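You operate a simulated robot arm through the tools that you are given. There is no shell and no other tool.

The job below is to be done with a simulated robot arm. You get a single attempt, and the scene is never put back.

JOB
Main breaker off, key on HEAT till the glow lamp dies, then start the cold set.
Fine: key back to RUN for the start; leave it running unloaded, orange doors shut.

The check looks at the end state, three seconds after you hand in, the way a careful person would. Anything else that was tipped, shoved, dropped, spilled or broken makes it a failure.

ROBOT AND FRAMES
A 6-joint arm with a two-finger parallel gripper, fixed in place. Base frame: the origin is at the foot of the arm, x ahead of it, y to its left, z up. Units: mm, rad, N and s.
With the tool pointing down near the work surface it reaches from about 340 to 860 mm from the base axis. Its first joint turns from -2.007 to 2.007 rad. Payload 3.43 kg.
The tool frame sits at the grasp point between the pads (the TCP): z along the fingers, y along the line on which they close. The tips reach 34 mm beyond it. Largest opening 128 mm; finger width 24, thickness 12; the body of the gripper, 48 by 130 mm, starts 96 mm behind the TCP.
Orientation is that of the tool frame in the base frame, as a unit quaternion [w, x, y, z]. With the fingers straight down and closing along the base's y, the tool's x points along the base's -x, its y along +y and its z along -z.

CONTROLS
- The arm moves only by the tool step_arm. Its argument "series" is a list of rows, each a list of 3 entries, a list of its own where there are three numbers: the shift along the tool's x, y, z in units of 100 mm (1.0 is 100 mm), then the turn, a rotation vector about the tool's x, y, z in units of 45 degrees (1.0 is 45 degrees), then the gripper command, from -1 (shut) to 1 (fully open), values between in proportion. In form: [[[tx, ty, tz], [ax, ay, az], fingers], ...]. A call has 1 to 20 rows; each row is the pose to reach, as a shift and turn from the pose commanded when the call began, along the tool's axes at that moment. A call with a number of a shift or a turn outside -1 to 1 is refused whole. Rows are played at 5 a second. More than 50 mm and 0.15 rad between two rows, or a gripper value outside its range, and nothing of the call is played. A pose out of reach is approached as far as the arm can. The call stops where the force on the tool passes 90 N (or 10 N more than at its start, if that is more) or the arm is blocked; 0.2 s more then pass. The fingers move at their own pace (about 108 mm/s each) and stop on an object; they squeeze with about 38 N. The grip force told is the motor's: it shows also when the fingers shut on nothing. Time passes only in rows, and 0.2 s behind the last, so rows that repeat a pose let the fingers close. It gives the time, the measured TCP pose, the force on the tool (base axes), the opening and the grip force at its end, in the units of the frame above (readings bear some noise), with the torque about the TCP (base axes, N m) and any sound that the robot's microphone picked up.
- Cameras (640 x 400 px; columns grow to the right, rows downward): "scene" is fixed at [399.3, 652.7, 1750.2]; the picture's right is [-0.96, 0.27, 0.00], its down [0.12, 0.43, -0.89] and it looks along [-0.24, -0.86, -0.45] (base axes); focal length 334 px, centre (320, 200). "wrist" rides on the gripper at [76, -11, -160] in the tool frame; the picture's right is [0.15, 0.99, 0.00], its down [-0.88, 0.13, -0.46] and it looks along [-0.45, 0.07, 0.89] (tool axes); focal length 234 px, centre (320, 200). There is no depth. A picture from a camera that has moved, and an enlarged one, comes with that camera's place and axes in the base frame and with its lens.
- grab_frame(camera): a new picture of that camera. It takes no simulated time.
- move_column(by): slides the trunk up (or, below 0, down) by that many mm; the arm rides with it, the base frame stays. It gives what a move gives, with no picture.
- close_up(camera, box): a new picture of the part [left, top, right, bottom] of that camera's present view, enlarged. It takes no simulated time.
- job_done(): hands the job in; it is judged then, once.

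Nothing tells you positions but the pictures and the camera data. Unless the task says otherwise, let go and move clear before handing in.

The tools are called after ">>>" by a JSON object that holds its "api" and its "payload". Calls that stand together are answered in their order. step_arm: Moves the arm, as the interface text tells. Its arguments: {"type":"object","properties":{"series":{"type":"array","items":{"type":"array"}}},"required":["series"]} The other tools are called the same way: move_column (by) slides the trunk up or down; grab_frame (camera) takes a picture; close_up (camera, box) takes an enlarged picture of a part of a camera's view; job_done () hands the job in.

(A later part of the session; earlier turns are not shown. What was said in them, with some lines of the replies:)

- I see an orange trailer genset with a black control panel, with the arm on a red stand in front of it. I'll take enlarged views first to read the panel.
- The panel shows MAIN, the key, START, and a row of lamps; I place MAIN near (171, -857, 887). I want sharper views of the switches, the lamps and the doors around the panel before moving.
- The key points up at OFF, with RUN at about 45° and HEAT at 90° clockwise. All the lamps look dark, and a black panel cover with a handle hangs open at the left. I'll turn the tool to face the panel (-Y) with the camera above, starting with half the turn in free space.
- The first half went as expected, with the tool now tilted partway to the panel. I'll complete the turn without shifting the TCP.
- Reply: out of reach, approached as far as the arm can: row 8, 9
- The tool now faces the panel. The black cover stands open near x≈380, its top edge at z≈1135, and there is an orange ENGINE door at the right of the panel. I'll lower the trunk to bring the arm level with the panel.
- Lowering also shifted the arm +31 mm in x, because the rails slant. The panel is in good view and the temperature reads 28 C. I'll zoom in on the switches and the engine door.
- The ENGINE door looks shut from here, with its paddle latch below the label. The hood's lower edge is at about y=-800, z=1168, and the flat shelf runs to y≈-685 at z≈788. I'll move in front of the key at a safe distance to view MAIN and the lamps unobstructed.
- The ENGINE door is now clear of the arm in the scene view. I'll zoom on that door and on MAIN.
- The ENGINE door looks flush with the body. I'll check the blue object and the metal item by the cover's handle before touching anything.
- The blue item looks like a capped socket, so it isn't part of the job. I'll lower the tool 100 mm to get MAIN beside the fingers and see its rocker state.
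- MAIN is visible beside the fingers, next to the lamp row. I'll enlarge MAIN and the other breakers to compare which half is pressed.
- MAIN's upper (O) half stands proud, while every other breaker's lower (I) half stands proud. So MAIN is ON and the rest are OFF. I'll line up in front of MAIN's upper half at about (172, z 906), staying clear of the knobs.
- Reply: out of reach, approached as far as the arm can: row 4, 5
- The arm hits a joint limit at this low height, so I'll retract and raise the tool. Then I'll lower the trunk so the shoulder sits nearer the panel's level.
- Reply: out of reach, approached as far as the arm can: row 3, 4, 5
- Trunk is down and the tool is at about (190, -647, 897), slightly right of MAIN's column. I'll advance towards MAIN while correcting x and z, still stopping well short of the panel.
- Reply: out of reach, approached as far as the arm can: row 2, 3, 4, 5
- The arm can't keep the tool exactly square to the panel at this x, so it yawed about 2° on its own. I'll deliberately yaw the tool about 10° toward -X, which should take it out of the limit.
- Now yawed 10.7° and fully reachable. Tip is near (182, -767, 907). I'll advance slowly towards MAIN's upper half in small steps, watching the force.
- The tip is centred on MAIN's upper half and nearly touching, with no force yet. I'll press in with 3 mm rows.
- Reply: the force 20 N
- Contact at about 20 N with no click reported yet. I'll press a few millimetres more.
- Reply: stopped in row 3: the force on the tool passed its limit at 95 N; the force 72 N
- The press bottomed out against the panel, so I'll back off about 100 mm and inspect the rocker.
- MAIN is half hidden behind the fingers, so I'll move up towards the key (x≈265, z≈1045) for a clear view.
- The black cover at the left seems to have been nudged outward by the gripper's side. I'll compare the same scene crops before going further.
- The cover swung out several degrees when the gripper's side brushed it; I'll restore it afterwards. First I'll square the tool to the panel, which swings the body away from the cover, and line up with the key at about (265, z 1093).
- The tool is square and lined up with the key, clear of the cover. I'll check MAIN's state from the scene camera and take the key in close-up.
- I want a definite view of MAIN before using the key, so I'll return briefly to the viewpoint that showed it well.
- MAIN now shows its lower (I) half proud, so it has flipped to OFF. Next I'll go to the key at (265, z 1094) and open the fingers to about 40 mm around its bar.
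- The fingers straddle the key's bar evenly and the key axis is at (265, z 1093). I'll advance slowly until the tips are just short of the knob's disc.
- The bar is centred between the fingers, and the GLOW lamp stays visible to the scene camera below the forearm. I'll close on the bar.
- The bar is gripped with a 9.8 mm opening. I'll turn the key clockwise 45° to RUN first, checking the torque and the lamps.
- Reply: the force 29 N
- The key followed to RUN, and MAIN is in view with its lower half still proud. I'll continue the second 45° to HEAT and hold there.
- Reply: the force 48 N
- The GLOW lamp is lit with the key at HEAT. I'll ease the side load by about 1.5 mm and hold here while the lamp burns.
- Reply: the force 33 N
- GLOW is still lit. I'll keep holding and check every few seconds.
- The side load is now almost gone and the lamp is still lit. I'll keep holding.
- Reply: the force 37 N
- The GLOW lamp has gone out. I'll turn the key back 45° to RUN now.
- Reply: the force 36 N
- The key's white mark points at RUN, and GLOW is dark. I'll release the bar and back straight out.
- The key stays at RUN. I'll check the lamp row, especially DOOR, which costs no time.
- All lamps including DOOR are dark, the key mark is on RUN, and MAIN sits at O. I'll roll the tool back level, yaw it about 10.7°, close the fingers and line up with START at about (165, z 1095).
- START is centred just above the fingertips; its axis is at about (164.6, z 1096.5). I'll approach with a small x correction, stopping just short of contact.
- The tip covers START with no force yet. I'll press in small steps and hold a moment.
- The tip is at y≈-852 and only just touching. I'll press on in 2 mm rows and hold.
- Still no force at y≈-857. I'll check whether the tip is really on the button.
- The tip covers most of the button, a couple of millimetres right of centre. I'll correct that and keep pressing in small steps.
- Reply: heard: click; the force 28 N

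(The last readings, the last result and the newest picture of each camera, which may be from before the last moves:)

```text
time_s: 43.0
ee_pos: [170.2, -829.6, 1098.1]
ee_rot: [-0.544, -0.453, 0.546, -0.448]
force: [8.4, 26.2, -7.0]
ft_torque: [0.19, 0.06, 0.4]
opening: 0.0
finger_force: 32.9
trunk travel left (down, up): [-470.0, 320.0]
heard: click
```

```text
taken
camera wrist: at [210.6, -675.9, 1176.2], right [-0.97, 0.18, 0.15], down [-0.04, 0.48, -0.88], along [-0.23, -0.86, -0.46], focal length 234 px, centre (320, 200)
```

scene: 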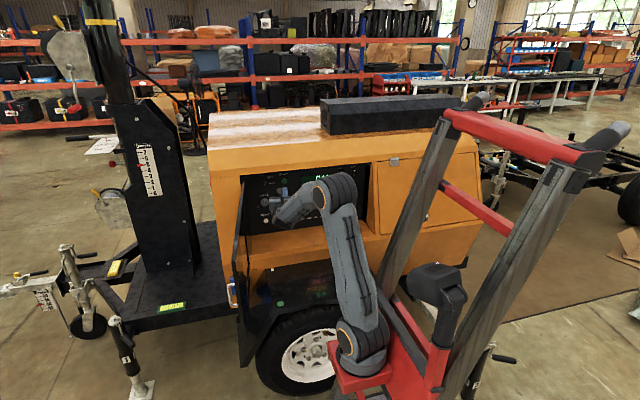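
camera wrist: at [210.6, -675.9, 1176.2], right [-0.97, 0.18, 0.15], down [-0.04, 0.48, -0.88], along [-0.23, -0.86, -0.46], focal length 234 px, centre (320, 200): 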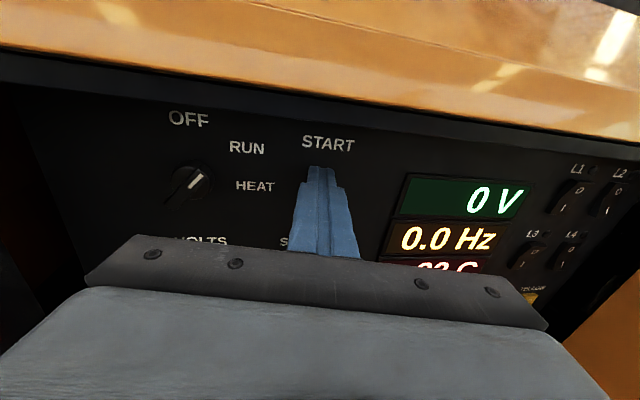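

I heard a click as START went in at about 26 N. I'll keep holding and check the displays and lamps.

>>> {"api": "step_arm", "payload": {"series": [[[0, 0, 0.01], [0, 0, 0], -1], [[0, 0, 0.01], [0, 0, 0], -1], [[0, 0, 0.01], [0, 0, 0], -1], [[0, 0, 0.01], [0, 0, 0], -1], [[0, 0, 0.01], [0, 0, 0], -1]]}}

>>> {"api": "close_up", "payload": {"camera": "scene", "box": [235, 160, 395, 240]}}

>>> {"api": "close_up", "payload": {"camera": "wrist", "box": [380, 160, 540, 280]}}

```text
time_s: 44.2
ee_pos: [168.3, -828.8, 1098.4]
ee_rot: [-0.544, -0.453, 0.546, -0.448]
force: [14.9, 41.6, -12.3]
ft_torque: [0.36, 0.06, 0.65]
opening: 0.1
finger_force: 33.4
trunk travel left (down, up): [-470.0, 320.0]
```

```text
4.00 times, centred on (315, 200) of scene
camera zoom: at [399.3, 652.7, 1750.2], right [-0.96, 0.27, 0.0], down [0.12, 0.43, -0.89], along [-0.24, -0.86, -0.45], focal length 1337 px, centre (340, 200)
```

zoom: 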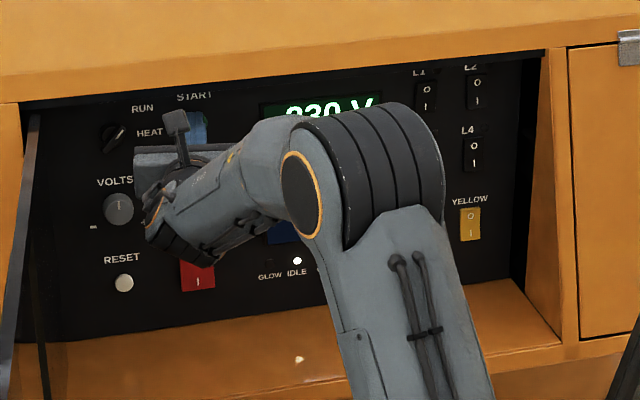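

```text
3.33 times, centred on (460, 220) of wrist
camera zoom: at [210.4, -676.0, 1176.4], right [-0.97, 0.18, 0.15], down [-0.04, 0.48, -0.88], along [-0.23, -0.86, -0.46], focal length 781 px, centre (-147, 133)
```

zoom: 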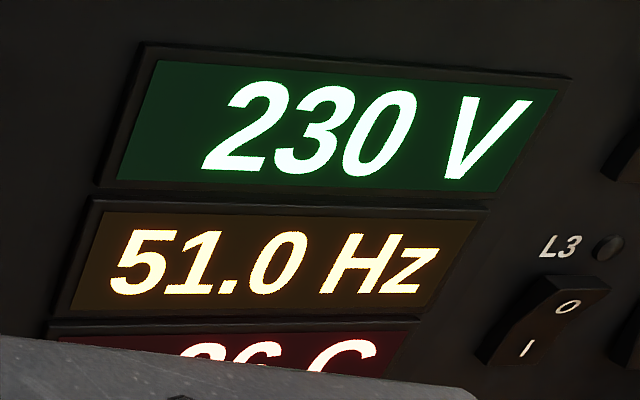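

The set has started: 230 V and 51.0 Hz. I'll release START immediately and back off.

>>> {"api": "step_arm", "payload": {"series": [[[0, 0, -0.1], [0, 0, 0], -1], [[0, 0, -0.45], [0, 0, 0], -1], [[0, 0, -0.9], [0, 0, 0], -1], [[0, 0, -0.9], [0, 0, 0], -1]]}}

>>> {"api": "grab_frame", "payload": {"camera": "wrist"}}

>>> {"api": "grab_frame", "payload": {"camera": "scene"}}

```text
time_s: 45.2
ee_pos: [185.6, -743.4, 1100.5]
ee_rot: [-0.544, -0.452, 0.546, -0.449]
force: [0.0, -0.4, 0.6]
ft_torque: [0.03, -0.06, -0.01]
opening: 0.0
finger_force: 33.0
trunk travel left (down, up): [-470.0, 320.0]
```

```text
taken
camera wrist: at [227.3, -589.3, 1177.6], right [-0.97, 0.18, 0.15], down [-0.04, 0.48, -0.88], along [-0.23, -0.86, -0.46], focal length 234 px, centre (320, 200)
```

wrist: 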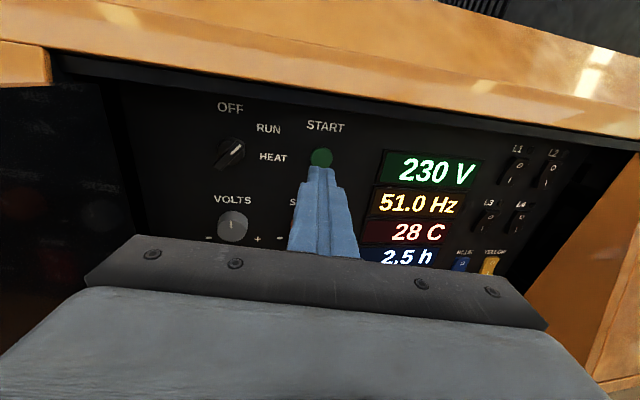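

```text
taken
```

scene: 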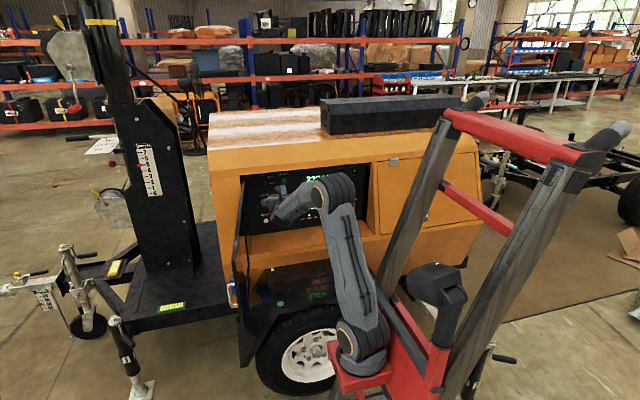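

The engine runs steadily at 230 V, 51 Hz and 28 C. Next I'll check the lamps and breakers, and measure how far the cover has moved from its starting angle.

>>> {"api": "close_up", "payload": {"camera": "scene", "box": [200, 240, 300, 390]}}

>>> {"api": "close_up", "payload": {"camera": "scene", "box": [222, 165, 270, 235]}}

>>> {"api": "close_up", "payload": {"camera": "scene", "box": [235, 160, 395, 240]}}

```text
2.67 times, centred on (250, 315) of scene
camera zoom: at [399.3, 652.7, 1750.2], right [-0.96, 0.27, 0.0], down [0.12, 0.43, -0.89], along [-0.24, -0.86, -0.45], focal length 892 px, centre (507, -107)
```

zoom: 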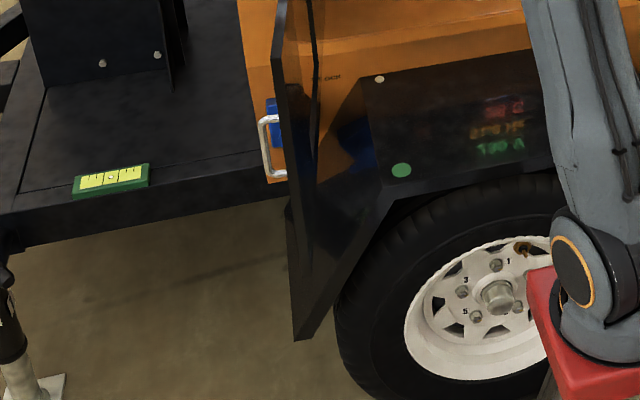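

```text
5.71 times, centred on (246, 200) of scene
camera zoom: at [399.3, 652.7, 1750.2], right [-0.96, 0.27, 0.0], down [0.12, 0.43, -0.89], along [-0.24, -0.86, -0.45], focal length 1910 px, centre (743, 200)
```

zoom: 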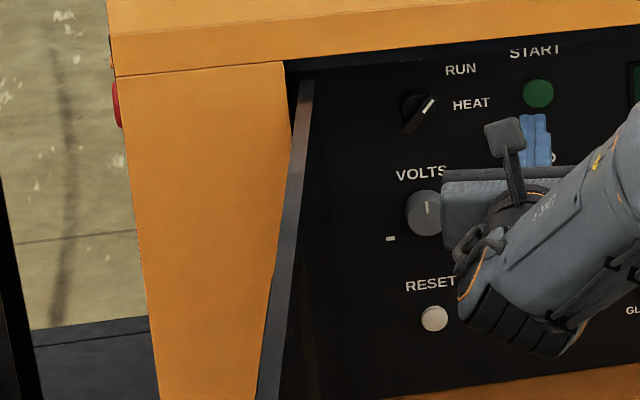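

```text
4.00 times, centred on (315, 200) of scene
camera zoom: at [399.3, 652.7, 1750.2], right [-0.96, 0.27, 0.0], down [0.12, 0.43, -0.89], along [-0.24, -0.86, -0.45], focal length 1337 px, centre (340, 200)
```

zoom: 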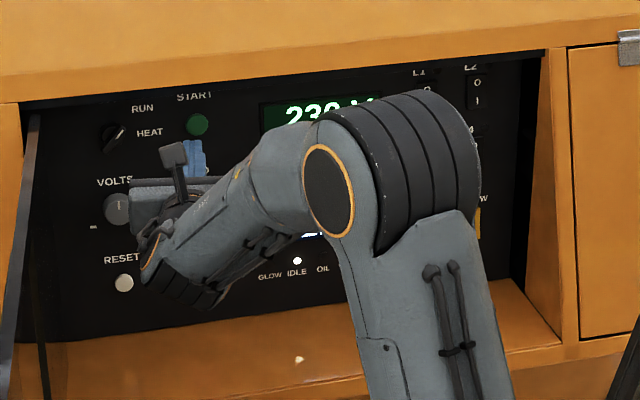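

IDLE is lit, the set is running and the key is at RUN. The cover's free edge has moved out by roughly 50 mm, and I'd like to put it back the way it was. I'll retreat from the panel and rise first.

>>> {"api": "step_arm", "payload": {"series": [[[0.0, 0.0, -0.3], [0.0, 0, 0], -1], [[0.1, -0.1, -0.6], [0.08, 0, 0], -1], [[0.3, -0.2, -0.9], [0.16, 0, 0], -1], [[0.6, -0.3, -1.0], [0.235, 0, 0], -1], [[0.6, -0.3, -1.0], [0.235, 0, 0], -1]]}}

>>> {"api": "grab_frame", "payload": {"camera": "wrist"}}

>>> {"api": "grab_frame", "payload": {"camera": "scene"}}

```text
time_s: 46.4
ee_pos: [232.8, -651.2, 1160.8]
ee_rot: [-0.5, -0.5, 0.502, -0.498]
force: [-0.2, -1.0, 0.6]
ft_torque: [0.0, 0.01, 0.0]
opening: 0.0
finger_force: 33.4
trunk travel left (down, up): [-470.0, 320.0]
```

```text
taken
camera wrist: at [245.1, -492.5, 1239.7], right [-0.99, 0.0, 0.15], down [-0.13, 0.46, -0.88], along [-0.07, -0.89, -0.46], focal length 234 px, centre (320, 200)
```

wrist: 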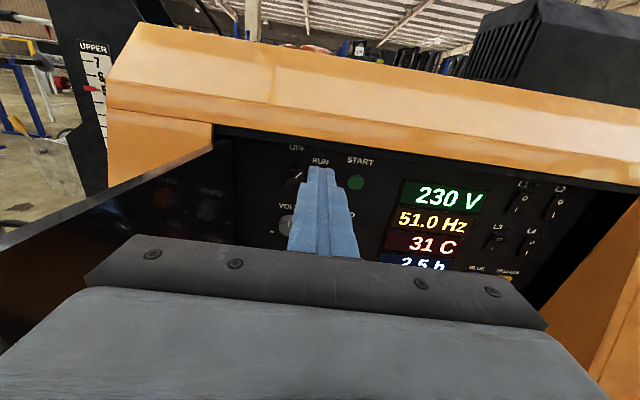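

```text
taken
```

scene: 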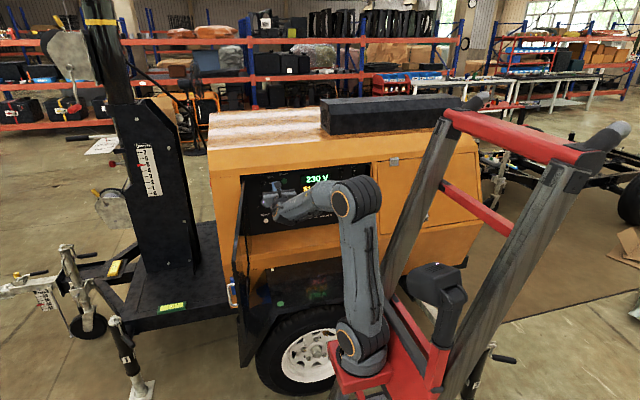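

The hinge line is at about (365, -860) and the cover's top edge at z≈1135; it now stands about 5° further open than at the start. I plan to straddle its top edge with the fingers pointing down and ease it back. First I'll pitch the tool down 45° while backing away.

>>> {"api": "step_arm", "payload": {"series": [[[0.06, 0, -0.2], [0, -0.08, 0], -1], [[0.12, 0, -0.4], [0, -0.2, 0], -1], [[0.18, 0, -0.6], [0, -0.36, 0], -1], [[0.24, 0, -0.8], [0, -0.52, 0], -1], [[0.3, 0, -1.0], [0, -0.68, 0], -1], [[0.35, 0, -1.0], [0, -0.84, 0], -1], [[0.4, 0, -1.0], [0, -1.0, 0], -1], [[0.4, 0, -1.0], [0, -1.0, 0], -1]]}}

>>> {"api": "move_column", "payload": {"by": 120}}

>>> {"api": "grab_frame", "payload": {"camera": "wrist"}}

>>> {"api": "grab_frame", "payload": {"camera": "scene"}}

```text
time_s: 48.2
ee_pos: [233.5, -551.5, 1199.3]
ee_rot: [-0.269, -0.653, 0.655, -0.268]
force: [0.2, 0.0, 0.3]
ft_torque: [0.0, 0.0, -0.01]
opening: 0.1
finger_force: 32.8
trunk travel left (down, up): [-470.0, 320.0]
```

```text
time_s: 49.7
ee_pos: [233.2, -552.3, 1319.2]
ee_rot: [-0.269, -0.653, 0.655, -0.268]
force: [0.6, -0.5, 0.6]
ft_torque: [-0.01, -0.04, 0.03]
opening: 0.1
finger_force: 33.4
trunk travel left (down, up): [-590.0, 200.0]
```

```text
taken
camera wrist: at [245.2, -494.2, 1487.4], right [-0.99, -0.1, 0.1], down [-0.13, 0.95, -0.29], along [-0.07, -0.3, -0.95], focal length 234 px, centre (320, 200)
```

wrist: 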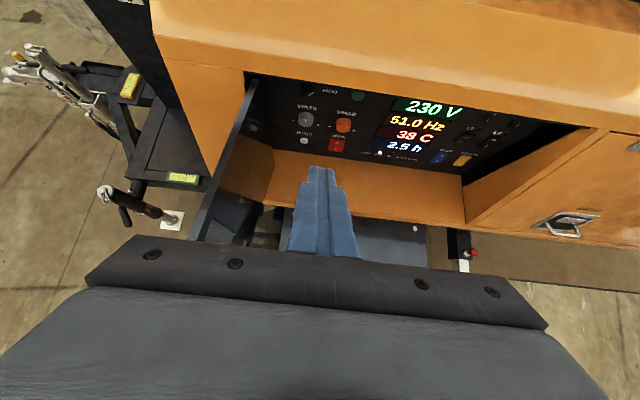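

```text
taken
```

scene: 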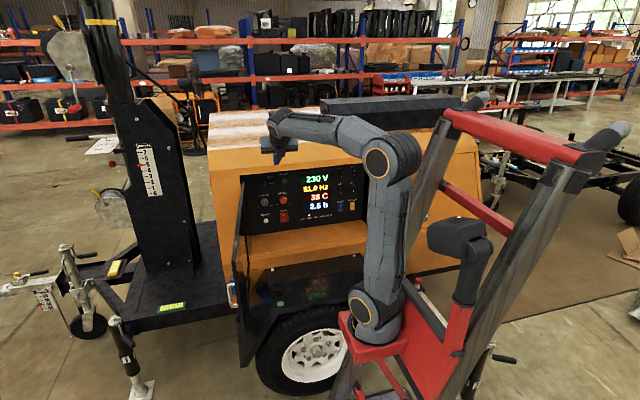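

The set is still running, now at 38 C. From above the cover's top edge runs from about (365, -818) to (391, -524), roughly 5° past square. I'll zoom to find its free end and handle.

>>> {"api": "close_up", "payload": {"camera": "scene", "box": [200, 140, 296, 320]}}

>>> {"api": "close_up", "payload": {"camera": "scene", "box": [215, 230, 275, 310]}}

>>> {"api": "close_up", "payload": {"camera": "wrist", "box": [160, 50, 320, 250]}}

>>> {"api": "close_up", "payload": {"camera": "scene", "box": [235, 160, 395, 240]}}

```text
2.22 times, centred on (248, 230) of scene
camera zoom: at [399.3, 652.7, 1750.2], right [-0.96, 0.27, 0.0], down [0.12, 0.43, -0.89], along [-0.24, -0.86, -0.45], focal length 743 px, centre (480, 133)
```

zoom: 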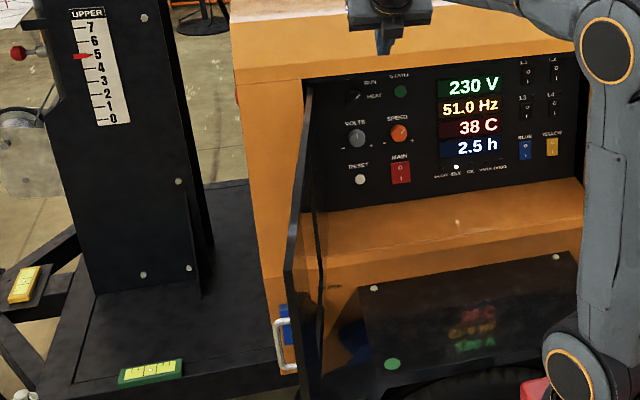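

```text
5.00 times, centred on (245, 270) of scene
camera zoom: at [399.3, 652.7, 1750.2], right [-0.96, 0.27, 0.0], down [0.12, 0.43, -0.89], along [-0.24, -0.86, -0.45], focal length 1672 px, centre (695, -150)
```

zoom: 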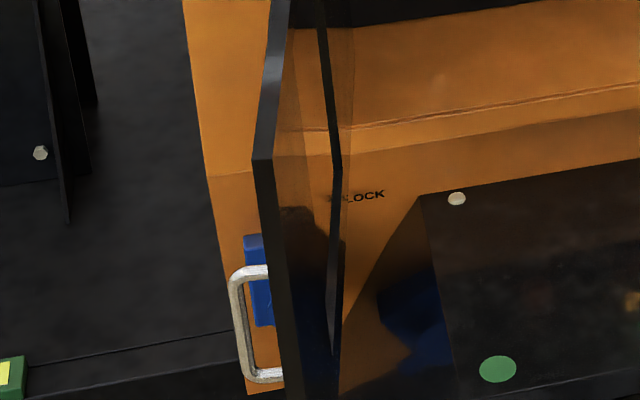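

```text
2.00 times, centred on (240, 150) of wrist
camera zoom: at [245.2, -494.2, 1487.4], right [-0.99, -0.1, 0.1], down [-0.13, 0.95, -0.29], along [-0.07, -0.3, -0.95], focal length 468 px, centre (480, 300)
```

zoom: 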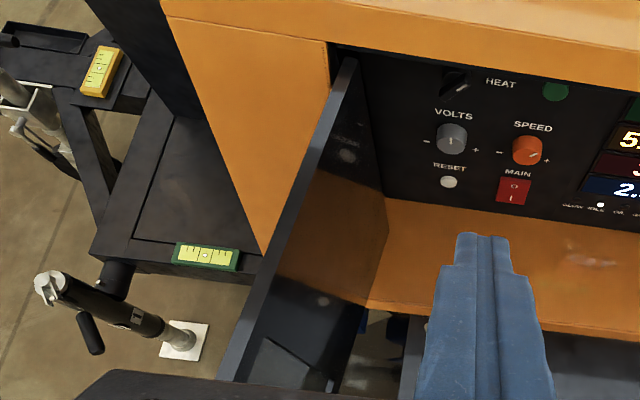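

```text
4.00 times, centred on (315, 200) of scene
camera zoom: at [399.3, 652.7, 1750.2], right [-0.96, 0.27, 0.0], down [0.12, 0.43, -0.89], along [-0.24, -0.86, -0.45], focal length 1337 px, centre (340, 200)
```

zoom: 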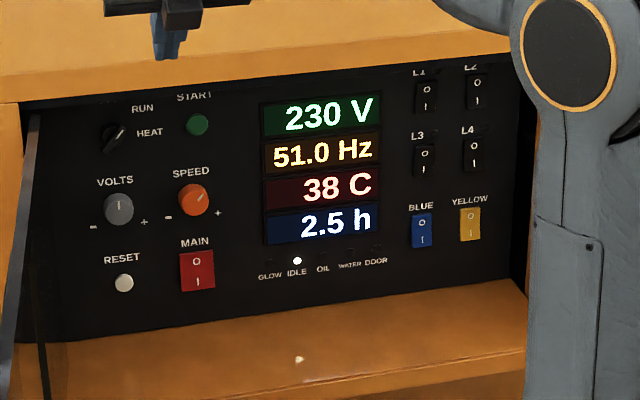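

The cover is about 670 mm wide; its free top corner is now near (430, -191), versus about x=377 originally. I'll finish pitching the tool straight down, staying above the cover.

>>> {"api": "step_arm", "payload": {"series": [[[-0.1, -0.08, -0.03], [0, -0.12, 0], -1], [[-0.2, -0.16, -0.07], [0, -0.25, 0], -1], [[-0.32, -0.25, -0.1], [0, -0.38, 0], -1], [[-0.43, -0.33, -0.14], [0, -0.51, 0], -1], [[-0.53, -0.42, -0.17], [0, -0.64, 0], -1], [[-0.64, -0.5, -0.21], [0, -0.77, 0], -1], [[-0.75, -0.6, -0.25], [0, -0.89, 0], -1], [[-0.85, -0.67, -0.28], [0, -1.0, 0], -1], [[-0.85, -0.67, -0.28], [0, -1.0, 0], -1]]}}

>>> {"api": "grab_frame", "payload": {"camera": "wrist"}}

>>> {"api": "grab_frame", "payload": {"camera": "scene"}}

```text
time_s: 51.7
ee_pos: [300.5, -472.9, 1278.0]
ee_rot: [0.003, -0.705, 0.709, 0.002]
force: [-0.7, 0.3, 0.2]
ft_torque: [-0.03, 0.06, -0.01]
opening: 0.0
finger_force: 32.8
trunk travel left (down, up): [-590.0, 200.0]
```

```text
taken
camera wrist: at [311.4, -550.2, 1439.5], right [-0.99, -0.14, 0.0], down [-0.13, 0.88, 0.46], along [-0.07, 0.46, -0.89], focal length 234 px, centre (320, 200)
```

wrist: 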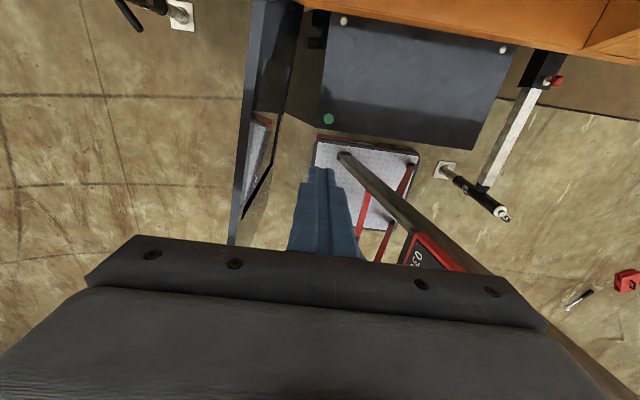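

```text
taken
```

scene: 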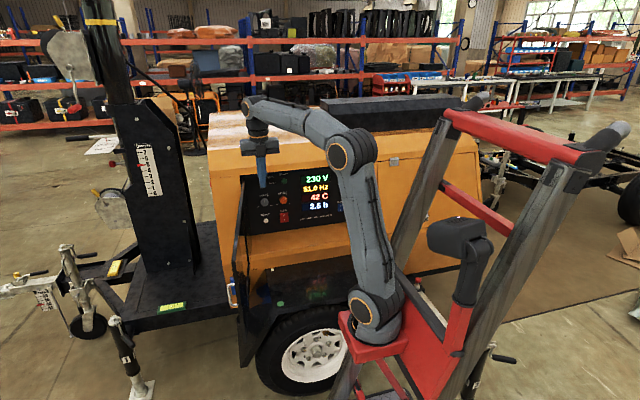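

Tool is pointing down and closing along x, with the cover's top edge on the left of the wrist view. I'll zoom to fix its x-position.

>>> {"api": "close_up", "payload": {"camera": "wrist", "box": [180, 0, 340, 250]}}

>>> {"api": "close_up", "payload": {"camera": "scene", "box": [210, 170, 290, 320]}}

```text
1.60 times, centred on (260, 125) of wrist
camera zoom: at [311.4, -550.2, 1439.5], right [-0.99, -0.14, 0.0], down [-0.13, 0.88, 0.46], along [-0.07, 0.46, -0.89], focal length 375 px, centre (416, 320)
```

zoom: 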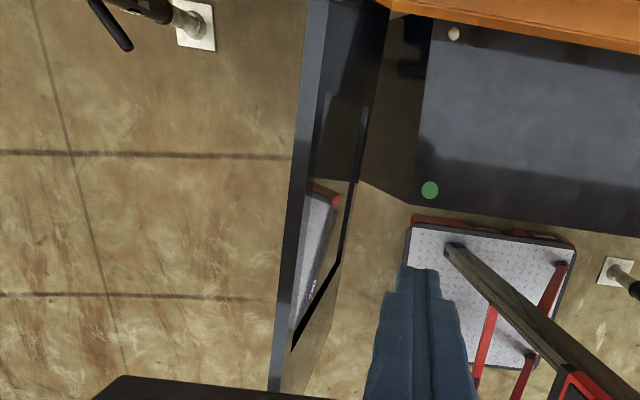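

```text
2.67 times, centred on (250, 245) of scene
camera zoom: at [399.3, 652.7, 1750.2], right [-0.96, 0.27, 0.0], down [0.12, 0.43, -0.89], along [-0.24, -0.86, -0.45], focal length 892 px, centre (507, 80)
```

zoom: 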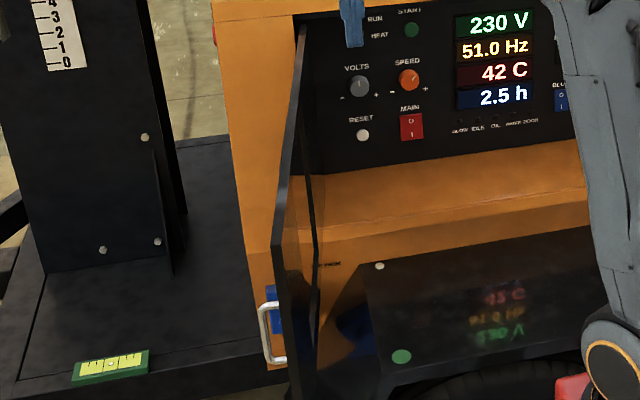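

Cover's top edge is at x≈405 for y≈-398, and it was originally near x≈370 there. I'll move above that point with the fingers opening to about 80 mm, still well clear of the top edge.

>>> {"api": "step_arm", "payload": {"series": [[[-0.18, -0.25, 0.0], [0, 0, 0], 0.25], [[-0.37, -0.5, 0.1], [0, 0, 0], 0.25], [[-0.55, -0.75, 0.2], [0, 0, 0], 0.25], [[-0.73, -1.0, 0.3], [0, 0, 0], 0.25], [[-0.73, -1.0, 0.3], [0, 0, 0], 0.25]]}}

>>> {"api": "grab_frame", "payload": {"camera": "wrist"}}

>>> {"api": "close_up", "payload": {"camera": "scene", "box": [200, 120, 300, 320]}}

```text
time_s: 52.9
ee_pos: [396.9, -399.6, 1251.1]
ee_rot: [0.002, -0.706, 0.708, 0.003]
force: [1.3, 0.5, 0.7]
ft_torque: [0.01, 0.03, 0.01]
opening: 79.9
finger_force: 0.0
trunk travel left (down, up): [-590.0, 200.0]
```

```text
taken
camera wrist: at [408.9, -476.0, 1412.0], right [-0.99, -0.14, 0.0], down [-0.13, 0.88, 0.46], along [-0.07, 0.46, -0.89], focal length 234 px, centre (320, 200)
```

wrist: 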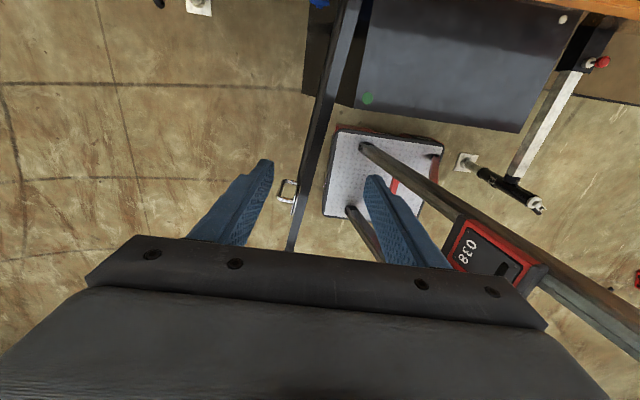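

```text
2.00 times, centred on (250, 220) of scene
camera zoom: at [399.3, 652.7, 1750.2], right [-0.96, 0.27, 0.0], down [0.12, 0.43, -0.89], along [-0.24, -0.86, -0.45], focal length 669 px, centre (460, 160)
```

zoom: 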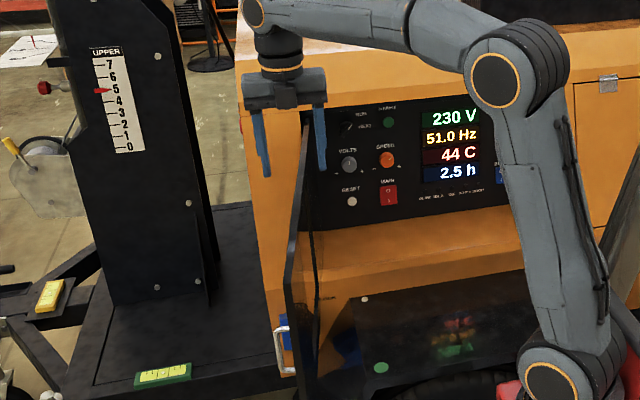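

The fingers straddle the cover's top edge in the view. I'll verify the edge's x-position once more before descending.

>>> {"api": "close_up", "payload": {"camera": "wrist", "box": [220, 60, 420, 260]}}

```text
2.00 times, centred on (320, 160) of wrist
camera zoom: at [408.9, -476.0, 1412.0], right [-0.99, -0.14, 0.0], down [-0.13, 0.88, 0.46], along [-0.07, 0.46, -0.89], focal length 468 px, centre (320, 280)
```

zoom: 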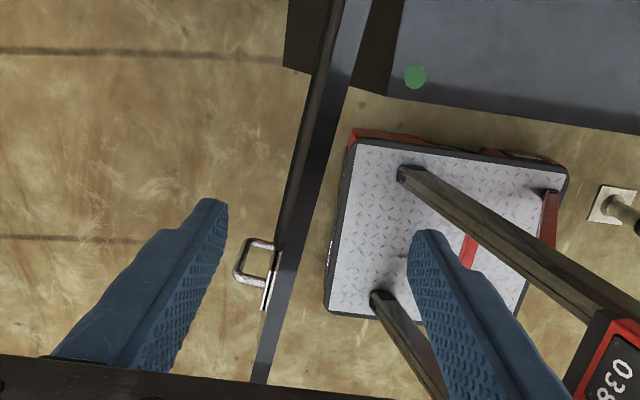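

The cover's edge is at x≈404 here, with 20+ mm clearance to each finger. I'll descend so the tips pass just below the top edge.

>>> {"api": "step_arm", "payload": {"series": [[[0, 0, 0.3], [0, 0, 0], 0.25], [[0, 0, 0.6], [0, 0, 0], 0.25], [[0, 0, 0.8], [0, 0, 0], 0.25], [[0, 0, 0.9], [0, 0, 0], 0.25], [[0, 0, 1.0], [0, 0, 0], 0.25]]}}

>>> {"api": "close_up", "payload": {"camera": "scene", "box": [200, 140, 300, 320]}}

>>> {"api": "grab_frame", "payload": {"camera": "wrist"}}

```text
time_s: 54.1
ee_pos: [400.0, -399.0, 1148.3]
ee_rot: [0.003, -0.706, 0.708, 0.003]
force: [0.1, 0.3, 0.5]
ft_torque: [-0.03, -0.01, -0.01]
opening: 79.6
finger_force: 0.0
trunk travel left (down, up): [-590.0, 200.0]
```

```text
2.22 times, centred on (250, 230) of scene
camera zoom: at [399.3, 652.7, 1750.2], right [-0.96, 0.27, 0.0], down [0.12, 0.43, -0.89], along [-0.24, -0.86, -0.45], focal length 743 px, centre (476, 133)
```

zoom: 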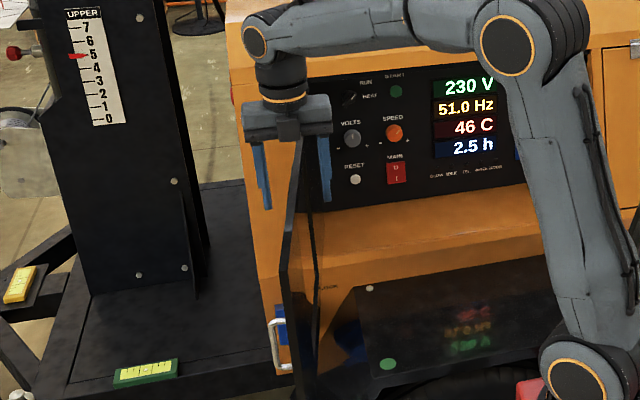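

```text
taken
camera wrist: at [411.1, -476.6, 1309.3], right [-0.99, -0.14, 0.0], down [-0.13, 0.88, 0.46], along [-0.07, 0.46, -0.89], focal length 234 px, centre (320, 200)
```

wrist: 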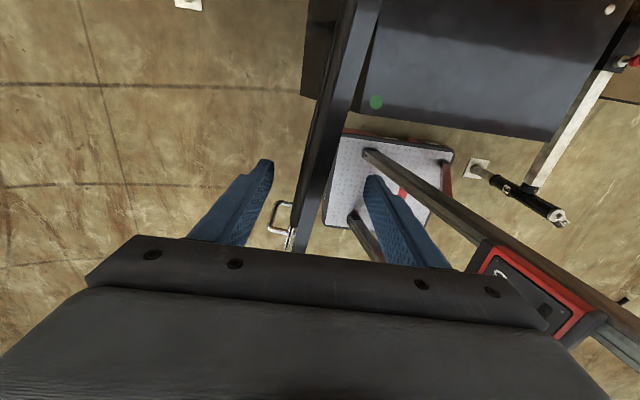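

The fingers straddle the cover cleanly, tips about 20 mm below its top edge. I'll narrow the opening to 50 mm, go 10 mm lower, then ease toward -x slowly.

>>> {"api": "step_arm", "payload": {"series": [[[0, 0, 0.05], [0, 0, 0], -0.22], [[0, 0, 0.1], [0, 0, 0], -0.22], [[0, 0.04, 0.1], [0, 0, 0], -0.22], [[0, 0.08, 0.1], [0, 0, 0], -0.22], [[0, 0.12, 0.1], [0, 0, 0], -0.22], [[0, 0.16, 0.1], [0, 0, 0], -0.22], [[0, 0.2, 0.1], [0, 0, 0], -0.22], [[0, 0.24, 0.1], [0, 0, 0], -0.22], [[0, 0.28, 0.1], [0, 0, 0], -0.22], [[0, 0.31, 0.1], [0, 0, 0], -0.22], [[0, 0.34, 0.1], [0, 0, 0], -0.22], [[0, 0.36, 0.1], [0, 0, 0], -0.22], [[0, 0.36, 0.1], [0, 0, 0], -0.22]]}}

>>> {"api": "close_up", "payload": {"camera": "scene", "box": [200, 240, 300, 390]}}

>>> {"api": "grab_frame", "payload": {"camera": "wrist"}}

>>> {"api": "close_up", "payload": {"camera": "scene", "box": [222, 260, 270, 320]}}

```text
time_s: 56.9
ee_pos: [364.5, -399.0, 1140.5]
ee_rot: [0.002, -0.705, 0.709, 0.003]
force: [0.6, -0.7, 1.3]
ft_torque: [-0.06, -0.02, -0.05]
opening: 50.0
finger_force: 0.5
trunk travel left (down, up): [-590.0, 200.0]
```

```text
2.67 times, centred on (250, 315) of scene
camera zoom: at [399.3, 652.7, 1750.2], right [-0.96, 0.27, 0.0], down [0.12, 0.43, -0.89], along [-0.24, -0.86, -0.45], focal length 892 px, centre (507, -107)
```

zoom: 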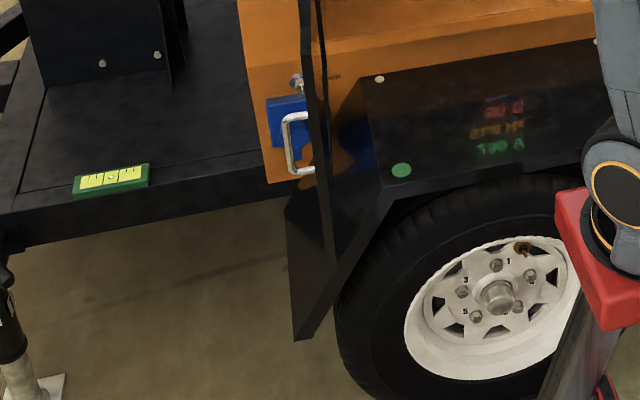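

```text
taken
camera wrist: at [375.3, -476.9, 1301.0], right [-0.99, -0.14, 0.0], down [-0.13, 0.88, 0.46], along [-0.07, 0.46, -0.89], focal length 234 px, centre (320, 200)
```

wrist: 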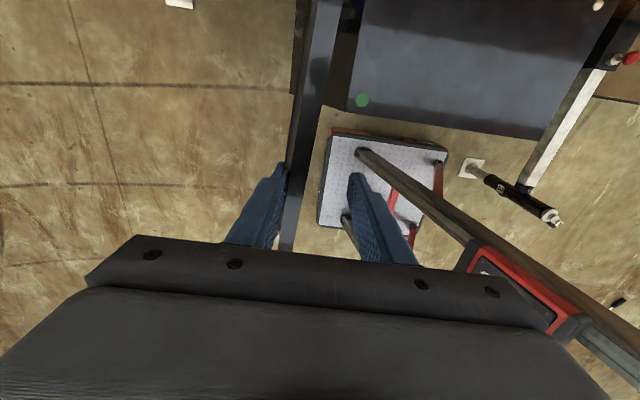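

```text
6.67 times, centred on (246, 290) of scene
camera zoom: at [399.3, 652.7, 1750.2], right [-0.96, 0.27, 0.0], down [0.12, 0.43, -0.89], along [-0.24, -0.86, -0.45], focal length 2229 px, centre (813, -400)
```

zoom: 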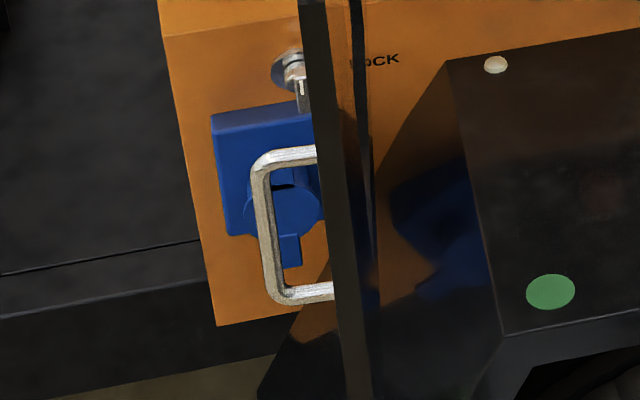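

The cover has followed smoothly; comparing its handle with the first picture, about 11 mm remains at the handle. I'll ease it about 8 mm more at the fingers.

>>> {"api": "step_arm", "payload": {"series": [[[0, 0.02, 0], [0, 0, 0], -0.22], [[0, 0.04, 0], [0, 0, 0], -0.22], [[0, 0.06, 0], [0, 0, 0], -0.22], [[0, 0.08, 0], [0, 0, 0], -0.22], [[0, 0.08, 0], [0, 0, 0], -0.22]]}}

>>> {"api": "close_up", "payload": {"camera": "scene", "box": [222, 260, 270, 320]}}

```text
time_s: 58.1
ee_pos: [356.0, -397.7, 1140.0]
ee_rot: [0.002, -0.706, 0.709, 0.003]
force: [1.3, 0.3, -1.3]
ft_torque: [0.0, -0.01, -0.01]
opening: 50.1
finger_force: 0.3
trunk travel left (down, up): [-590.0, 200.0]
```

```text
6.67 times, centred on (246, 290) of scene
camera zoom: at [399.3, 652.7, 1750.2], right [-0.96, 0.27, 0.0], down [0.12, 0.43, -0.89], along [-0.24, -0.86, -0.45], focal length 2229 px, centre (813, -400)
```

zoom: 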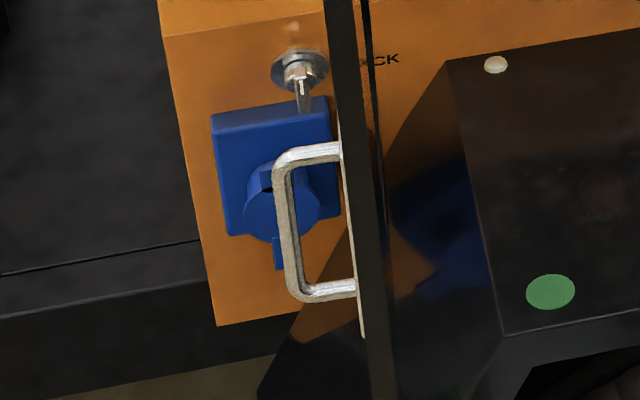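

The handle view now matches the starting picture. I'll centre the fingers around the cover without touching it and lift straight off.

>>> {"api": "step_arm", "payload": {"series": [[[0, -0.05, 0], [0, 0, 0], -0.22], [[0, -0.1, 0], [0, 0, 0], 0.0], [[0, -0.12, -0.2], [0, 0, 0], 0.0], [[0, -0.12, -0.6], [0, 0, 0], 0.0], [[0, -0.12, -1.0], [0, 0, 0], 0.0], [[0, -0.12, -1.0], [0, 0, 0], 0.0]]}}

>>> {"api": "close_up", "payload": {"camera": "scene", "box": [222, 260, 270, 320]}}

>>> {"api": "grab_frame", "payload": {"camera": "wrist"}}

>>> {"api": "grab_frame", "payload": {"camera": "scene"}}

```text
time_s: 59.5
ee_pos: [369.7, -399.2, 1238.7]
ee_rot: [0.001, -0.706, 0.708, 0.004]
force: [0.5, 0.4, -0.9]
ft_torque: [-0.01, 0.0, -0.05]
opening: 63.9
finger_force: 0.1
trunk travel left (down, up): [-590.0, 200.0]
```

```text
6.67 times, centred on (246, 290) of scene
camera zoom: at [399.3, 652.7, 1750.2], right [-0.96, 0.27, 0.0], down [0.12, 0.43, -0.89], along [-0.24, -0.86, -0.45], focal length 2229 px, centre (813, -400)
```

zoom: 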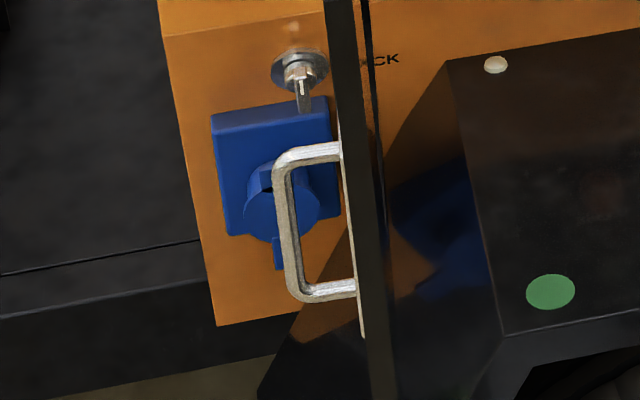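

```text
taken
camera wrist: at [381.2, -476.6, 1399.6], right [-0.99, -0.14, 0.0], down [-0.13, 0.88, 0.46], along [-0.07, 0.46, -0.89], focal length 234 px, centre (320, 200)
```

wrist: 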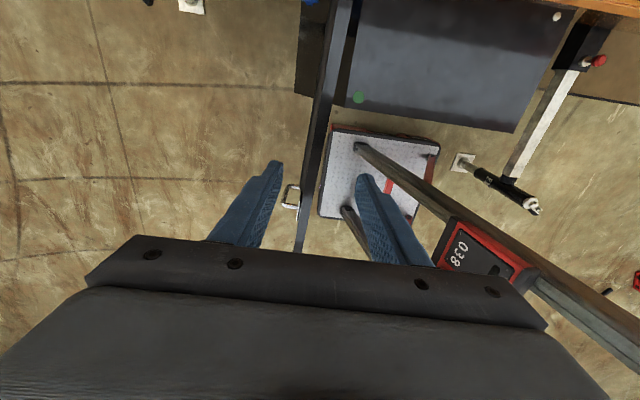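

```text
taken
```

scene: 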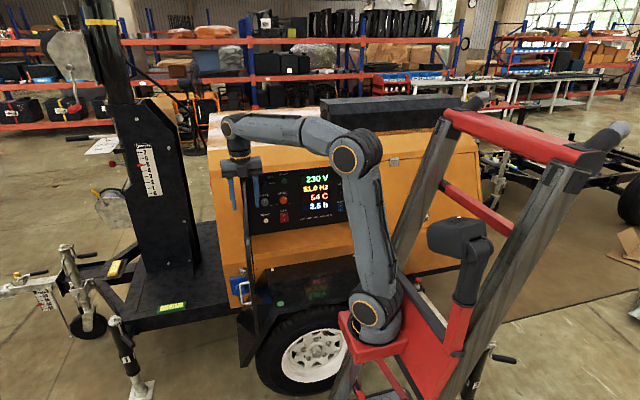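

The cover stays where it started. I'll move the arm clear toward x≈250 above the open space and check the whole panel: key, MAIN, lamps and readouts.

>>> {"api": "step_arm", "payload": {"series": [[[0, 0.2, -0.2], [0, 0, 0], 0.0], [[0, 0.5, -0.4], [0, 0, 0], 0.0], [[0, 0.9, -0.5], [0, 0, 0], 0.0], [[0, 1.0, -0.5], [0, 0, 0], 0.0], [[0, 1.0, -0.5], [0, 0, 0], 0.0]]}}

>>> {"api": "grab_frame", "payload": {"camera": "scene"}}

>>> {"api": "close_up", "payload": {"camera": "scene", "box": [235, 160, 315, 240]}}

>>> {"api": "close_up", "payload": {"camera": "scene", "box": [290, 165, 370, 235]}}

```text
time_s: 60.7
ee_pos: [270.8, -397.4, 1288.8]
ee_rot: [0.002, -0.706, 0.708, 0.003]
force: [-0.1, -0.4, -0.2]
ft_torque: [0.01, -0.01, -0.02]
opening: 64.0
finger_force: 0.0
trunk travel left (down, up): [-590.0, 200.0]
```

```text
taken
```

scene: 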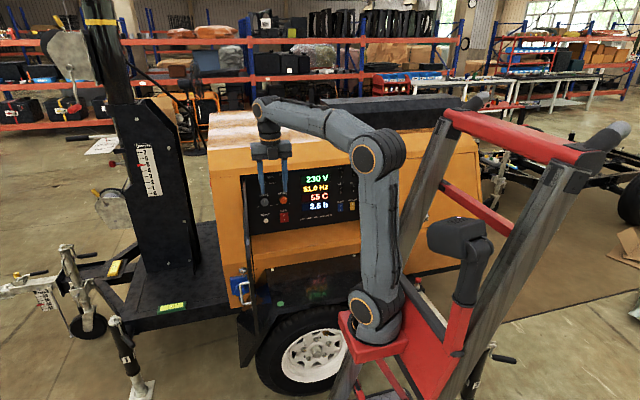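

```text
5.00 times, centred on (275, 200) of scene
camera zoom: at [399.3, 652.7, 1750.2], right [-0.96, 0.27, 0.0], down [0.12, 0.43, -0.89], along [-0.24, -0.86, -0.45], focal length 1672 px, centre (545, 200)
```

zoom: 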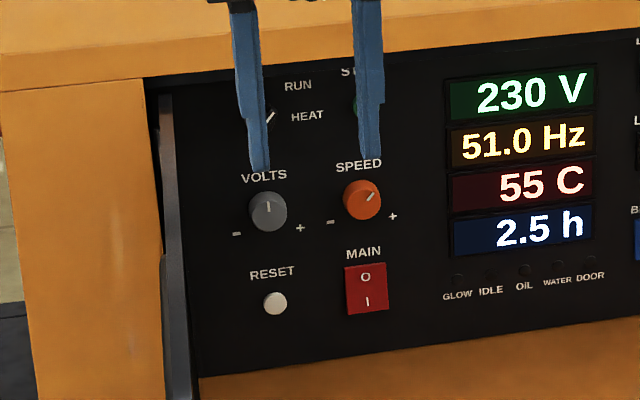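

```text
5.71 times, centred on (330, 200) of scene
camera zoom: at [399.3, 652.7, 1750.2], right [-0.96, 0.27, 0.0], down [0.12, 0.43, -0.89], along [-0.24, -0.86, -0.45], focal length 1910 px, centre (263, 200)
```

zoom: 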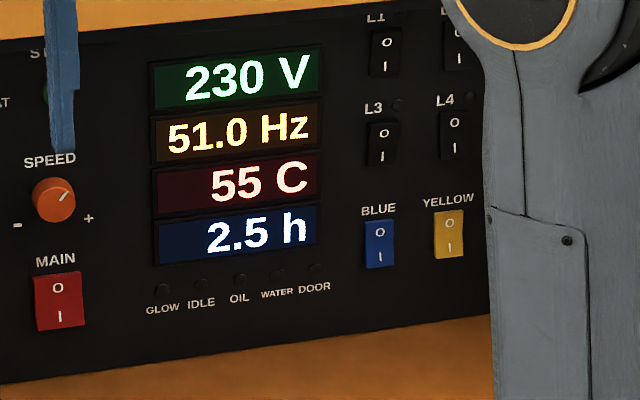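

Lamps are all dark and readouts steady. I'll repeat the original crop of MAIN to compare its rocker with the starting picture.

>>> {"api": "close_up", "payload": {"camera": "scene", "box": [250, 200, 346, 240]}}

>>> {"api": "close_up", "payload": {"camera": "scene", "box": [274, 205, 298, 226]}}

>>> {"api": "close_up", "payload": {"camera": "scene", "box": [336, 196, 360, 217]}}

>>> {"api": "close_up", "payload": {"camera": "scene", "box": [255, 170, 285, 195]}}

```text
6.67 times, centred on (298, 220) of scene
camera zoom: at [399.3, 652.7, 1750.2], right [-0.96, 0.27, 0.0], down [0.12, 0.43, -0.89], along [-0.24, -0.86, -0.45], focal length 2229 px, centre (467, 67)
```

zoom: 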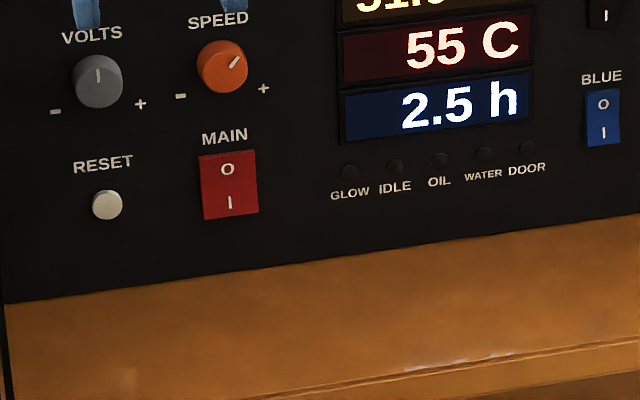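

```text
16.00 times, centred on (286, 216) of scene
camera zoom: at [399.3, 652.7, 1750.2], right [-0.96, 0.27, 0.0], down [0.12, 0.43, -0.89], along [-0.24, -0.86, -0.45], focal length 5349 px, centre (864, -48)
```

zoom: 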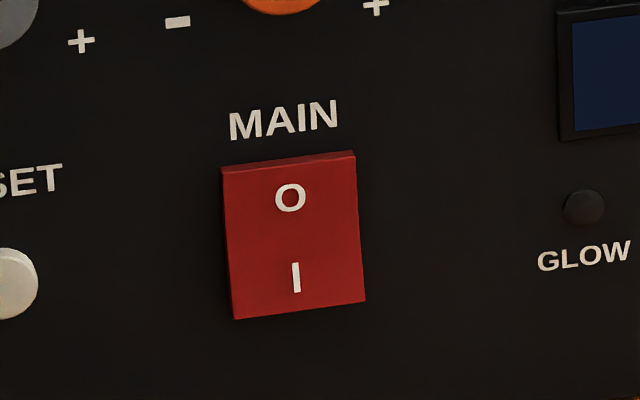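

```text
16.00 times, centred on (348, 206) of scene
camera zoom: at [399.3, 652.7, 1750.2], right [-0.96, 0.27, 0.0], down [0.12, 0.43, -0.89], along [-0.24, -0.86, -0.45], focal length 5349 px, centre (-128, 96)
```

zoom: 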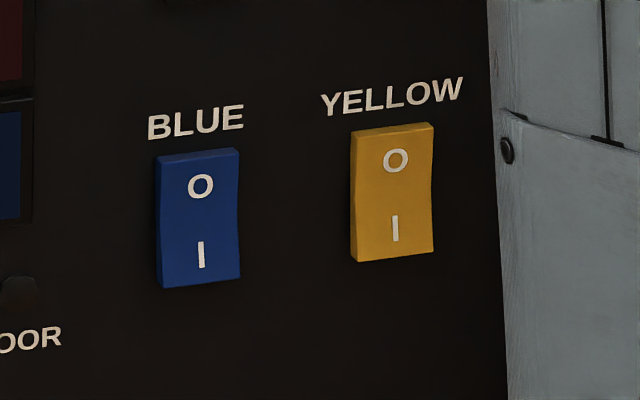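

```text
16.00 times, centred on (270, 182) of scene
camera zoom: at [399.3, 652.7, 1750.2], right [-0.96, 0.27, 0.0], down [0.12, 0.43, -0.89], along [-0.24, -0.86, -0.45], focal length 5349 px, centre (1120, 480)
```

zoom: 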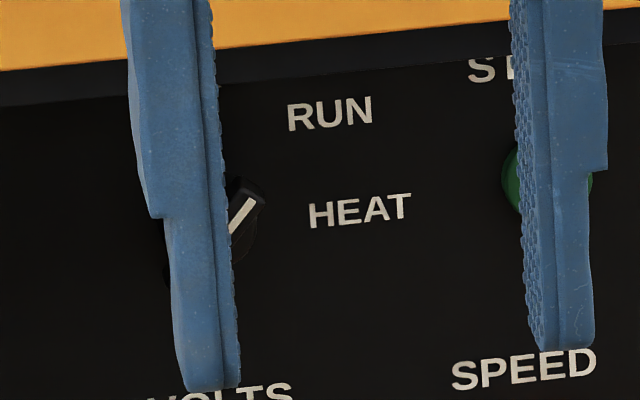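

Everything checks out. MAIN is at O, the key is at RUN, the set holds 230 V and 51 Hz with all lamps dark, the orange doors are shut and the cover is back in place. The arm is clear, so I'm handing in.

>>> {"api": "job_done", "payload": {}}

```text
The job is handed in.
```

The set is running unloaded at 230 V and 51.0 Hz, and I've handed the job in.

- **Main breaker:** it was on at the start. I pressed it to O before touching the key. L1–L4, BLUE and YELLOW were already off and I left them alone.
- **Heat and start:** I held the key at HEAT until the GLOW lamp went out, turned it back to RUN, then pressed START until the set was running.
- **Doors:** the orange doors were shut throughout, and the DOOR lamp was dark at the last check.
- **Lamps:** IDLE lit after the start and went out as it warmed up. At the last look every lamp was dark and the temperature was 55 C.
- **Panel cover:** while lining up on the key, the side of the gripper nudged the open black cover about 5° further out. I eased it back, and its handle matches the first picture.

The arm is clear of the panel, holding nothing.
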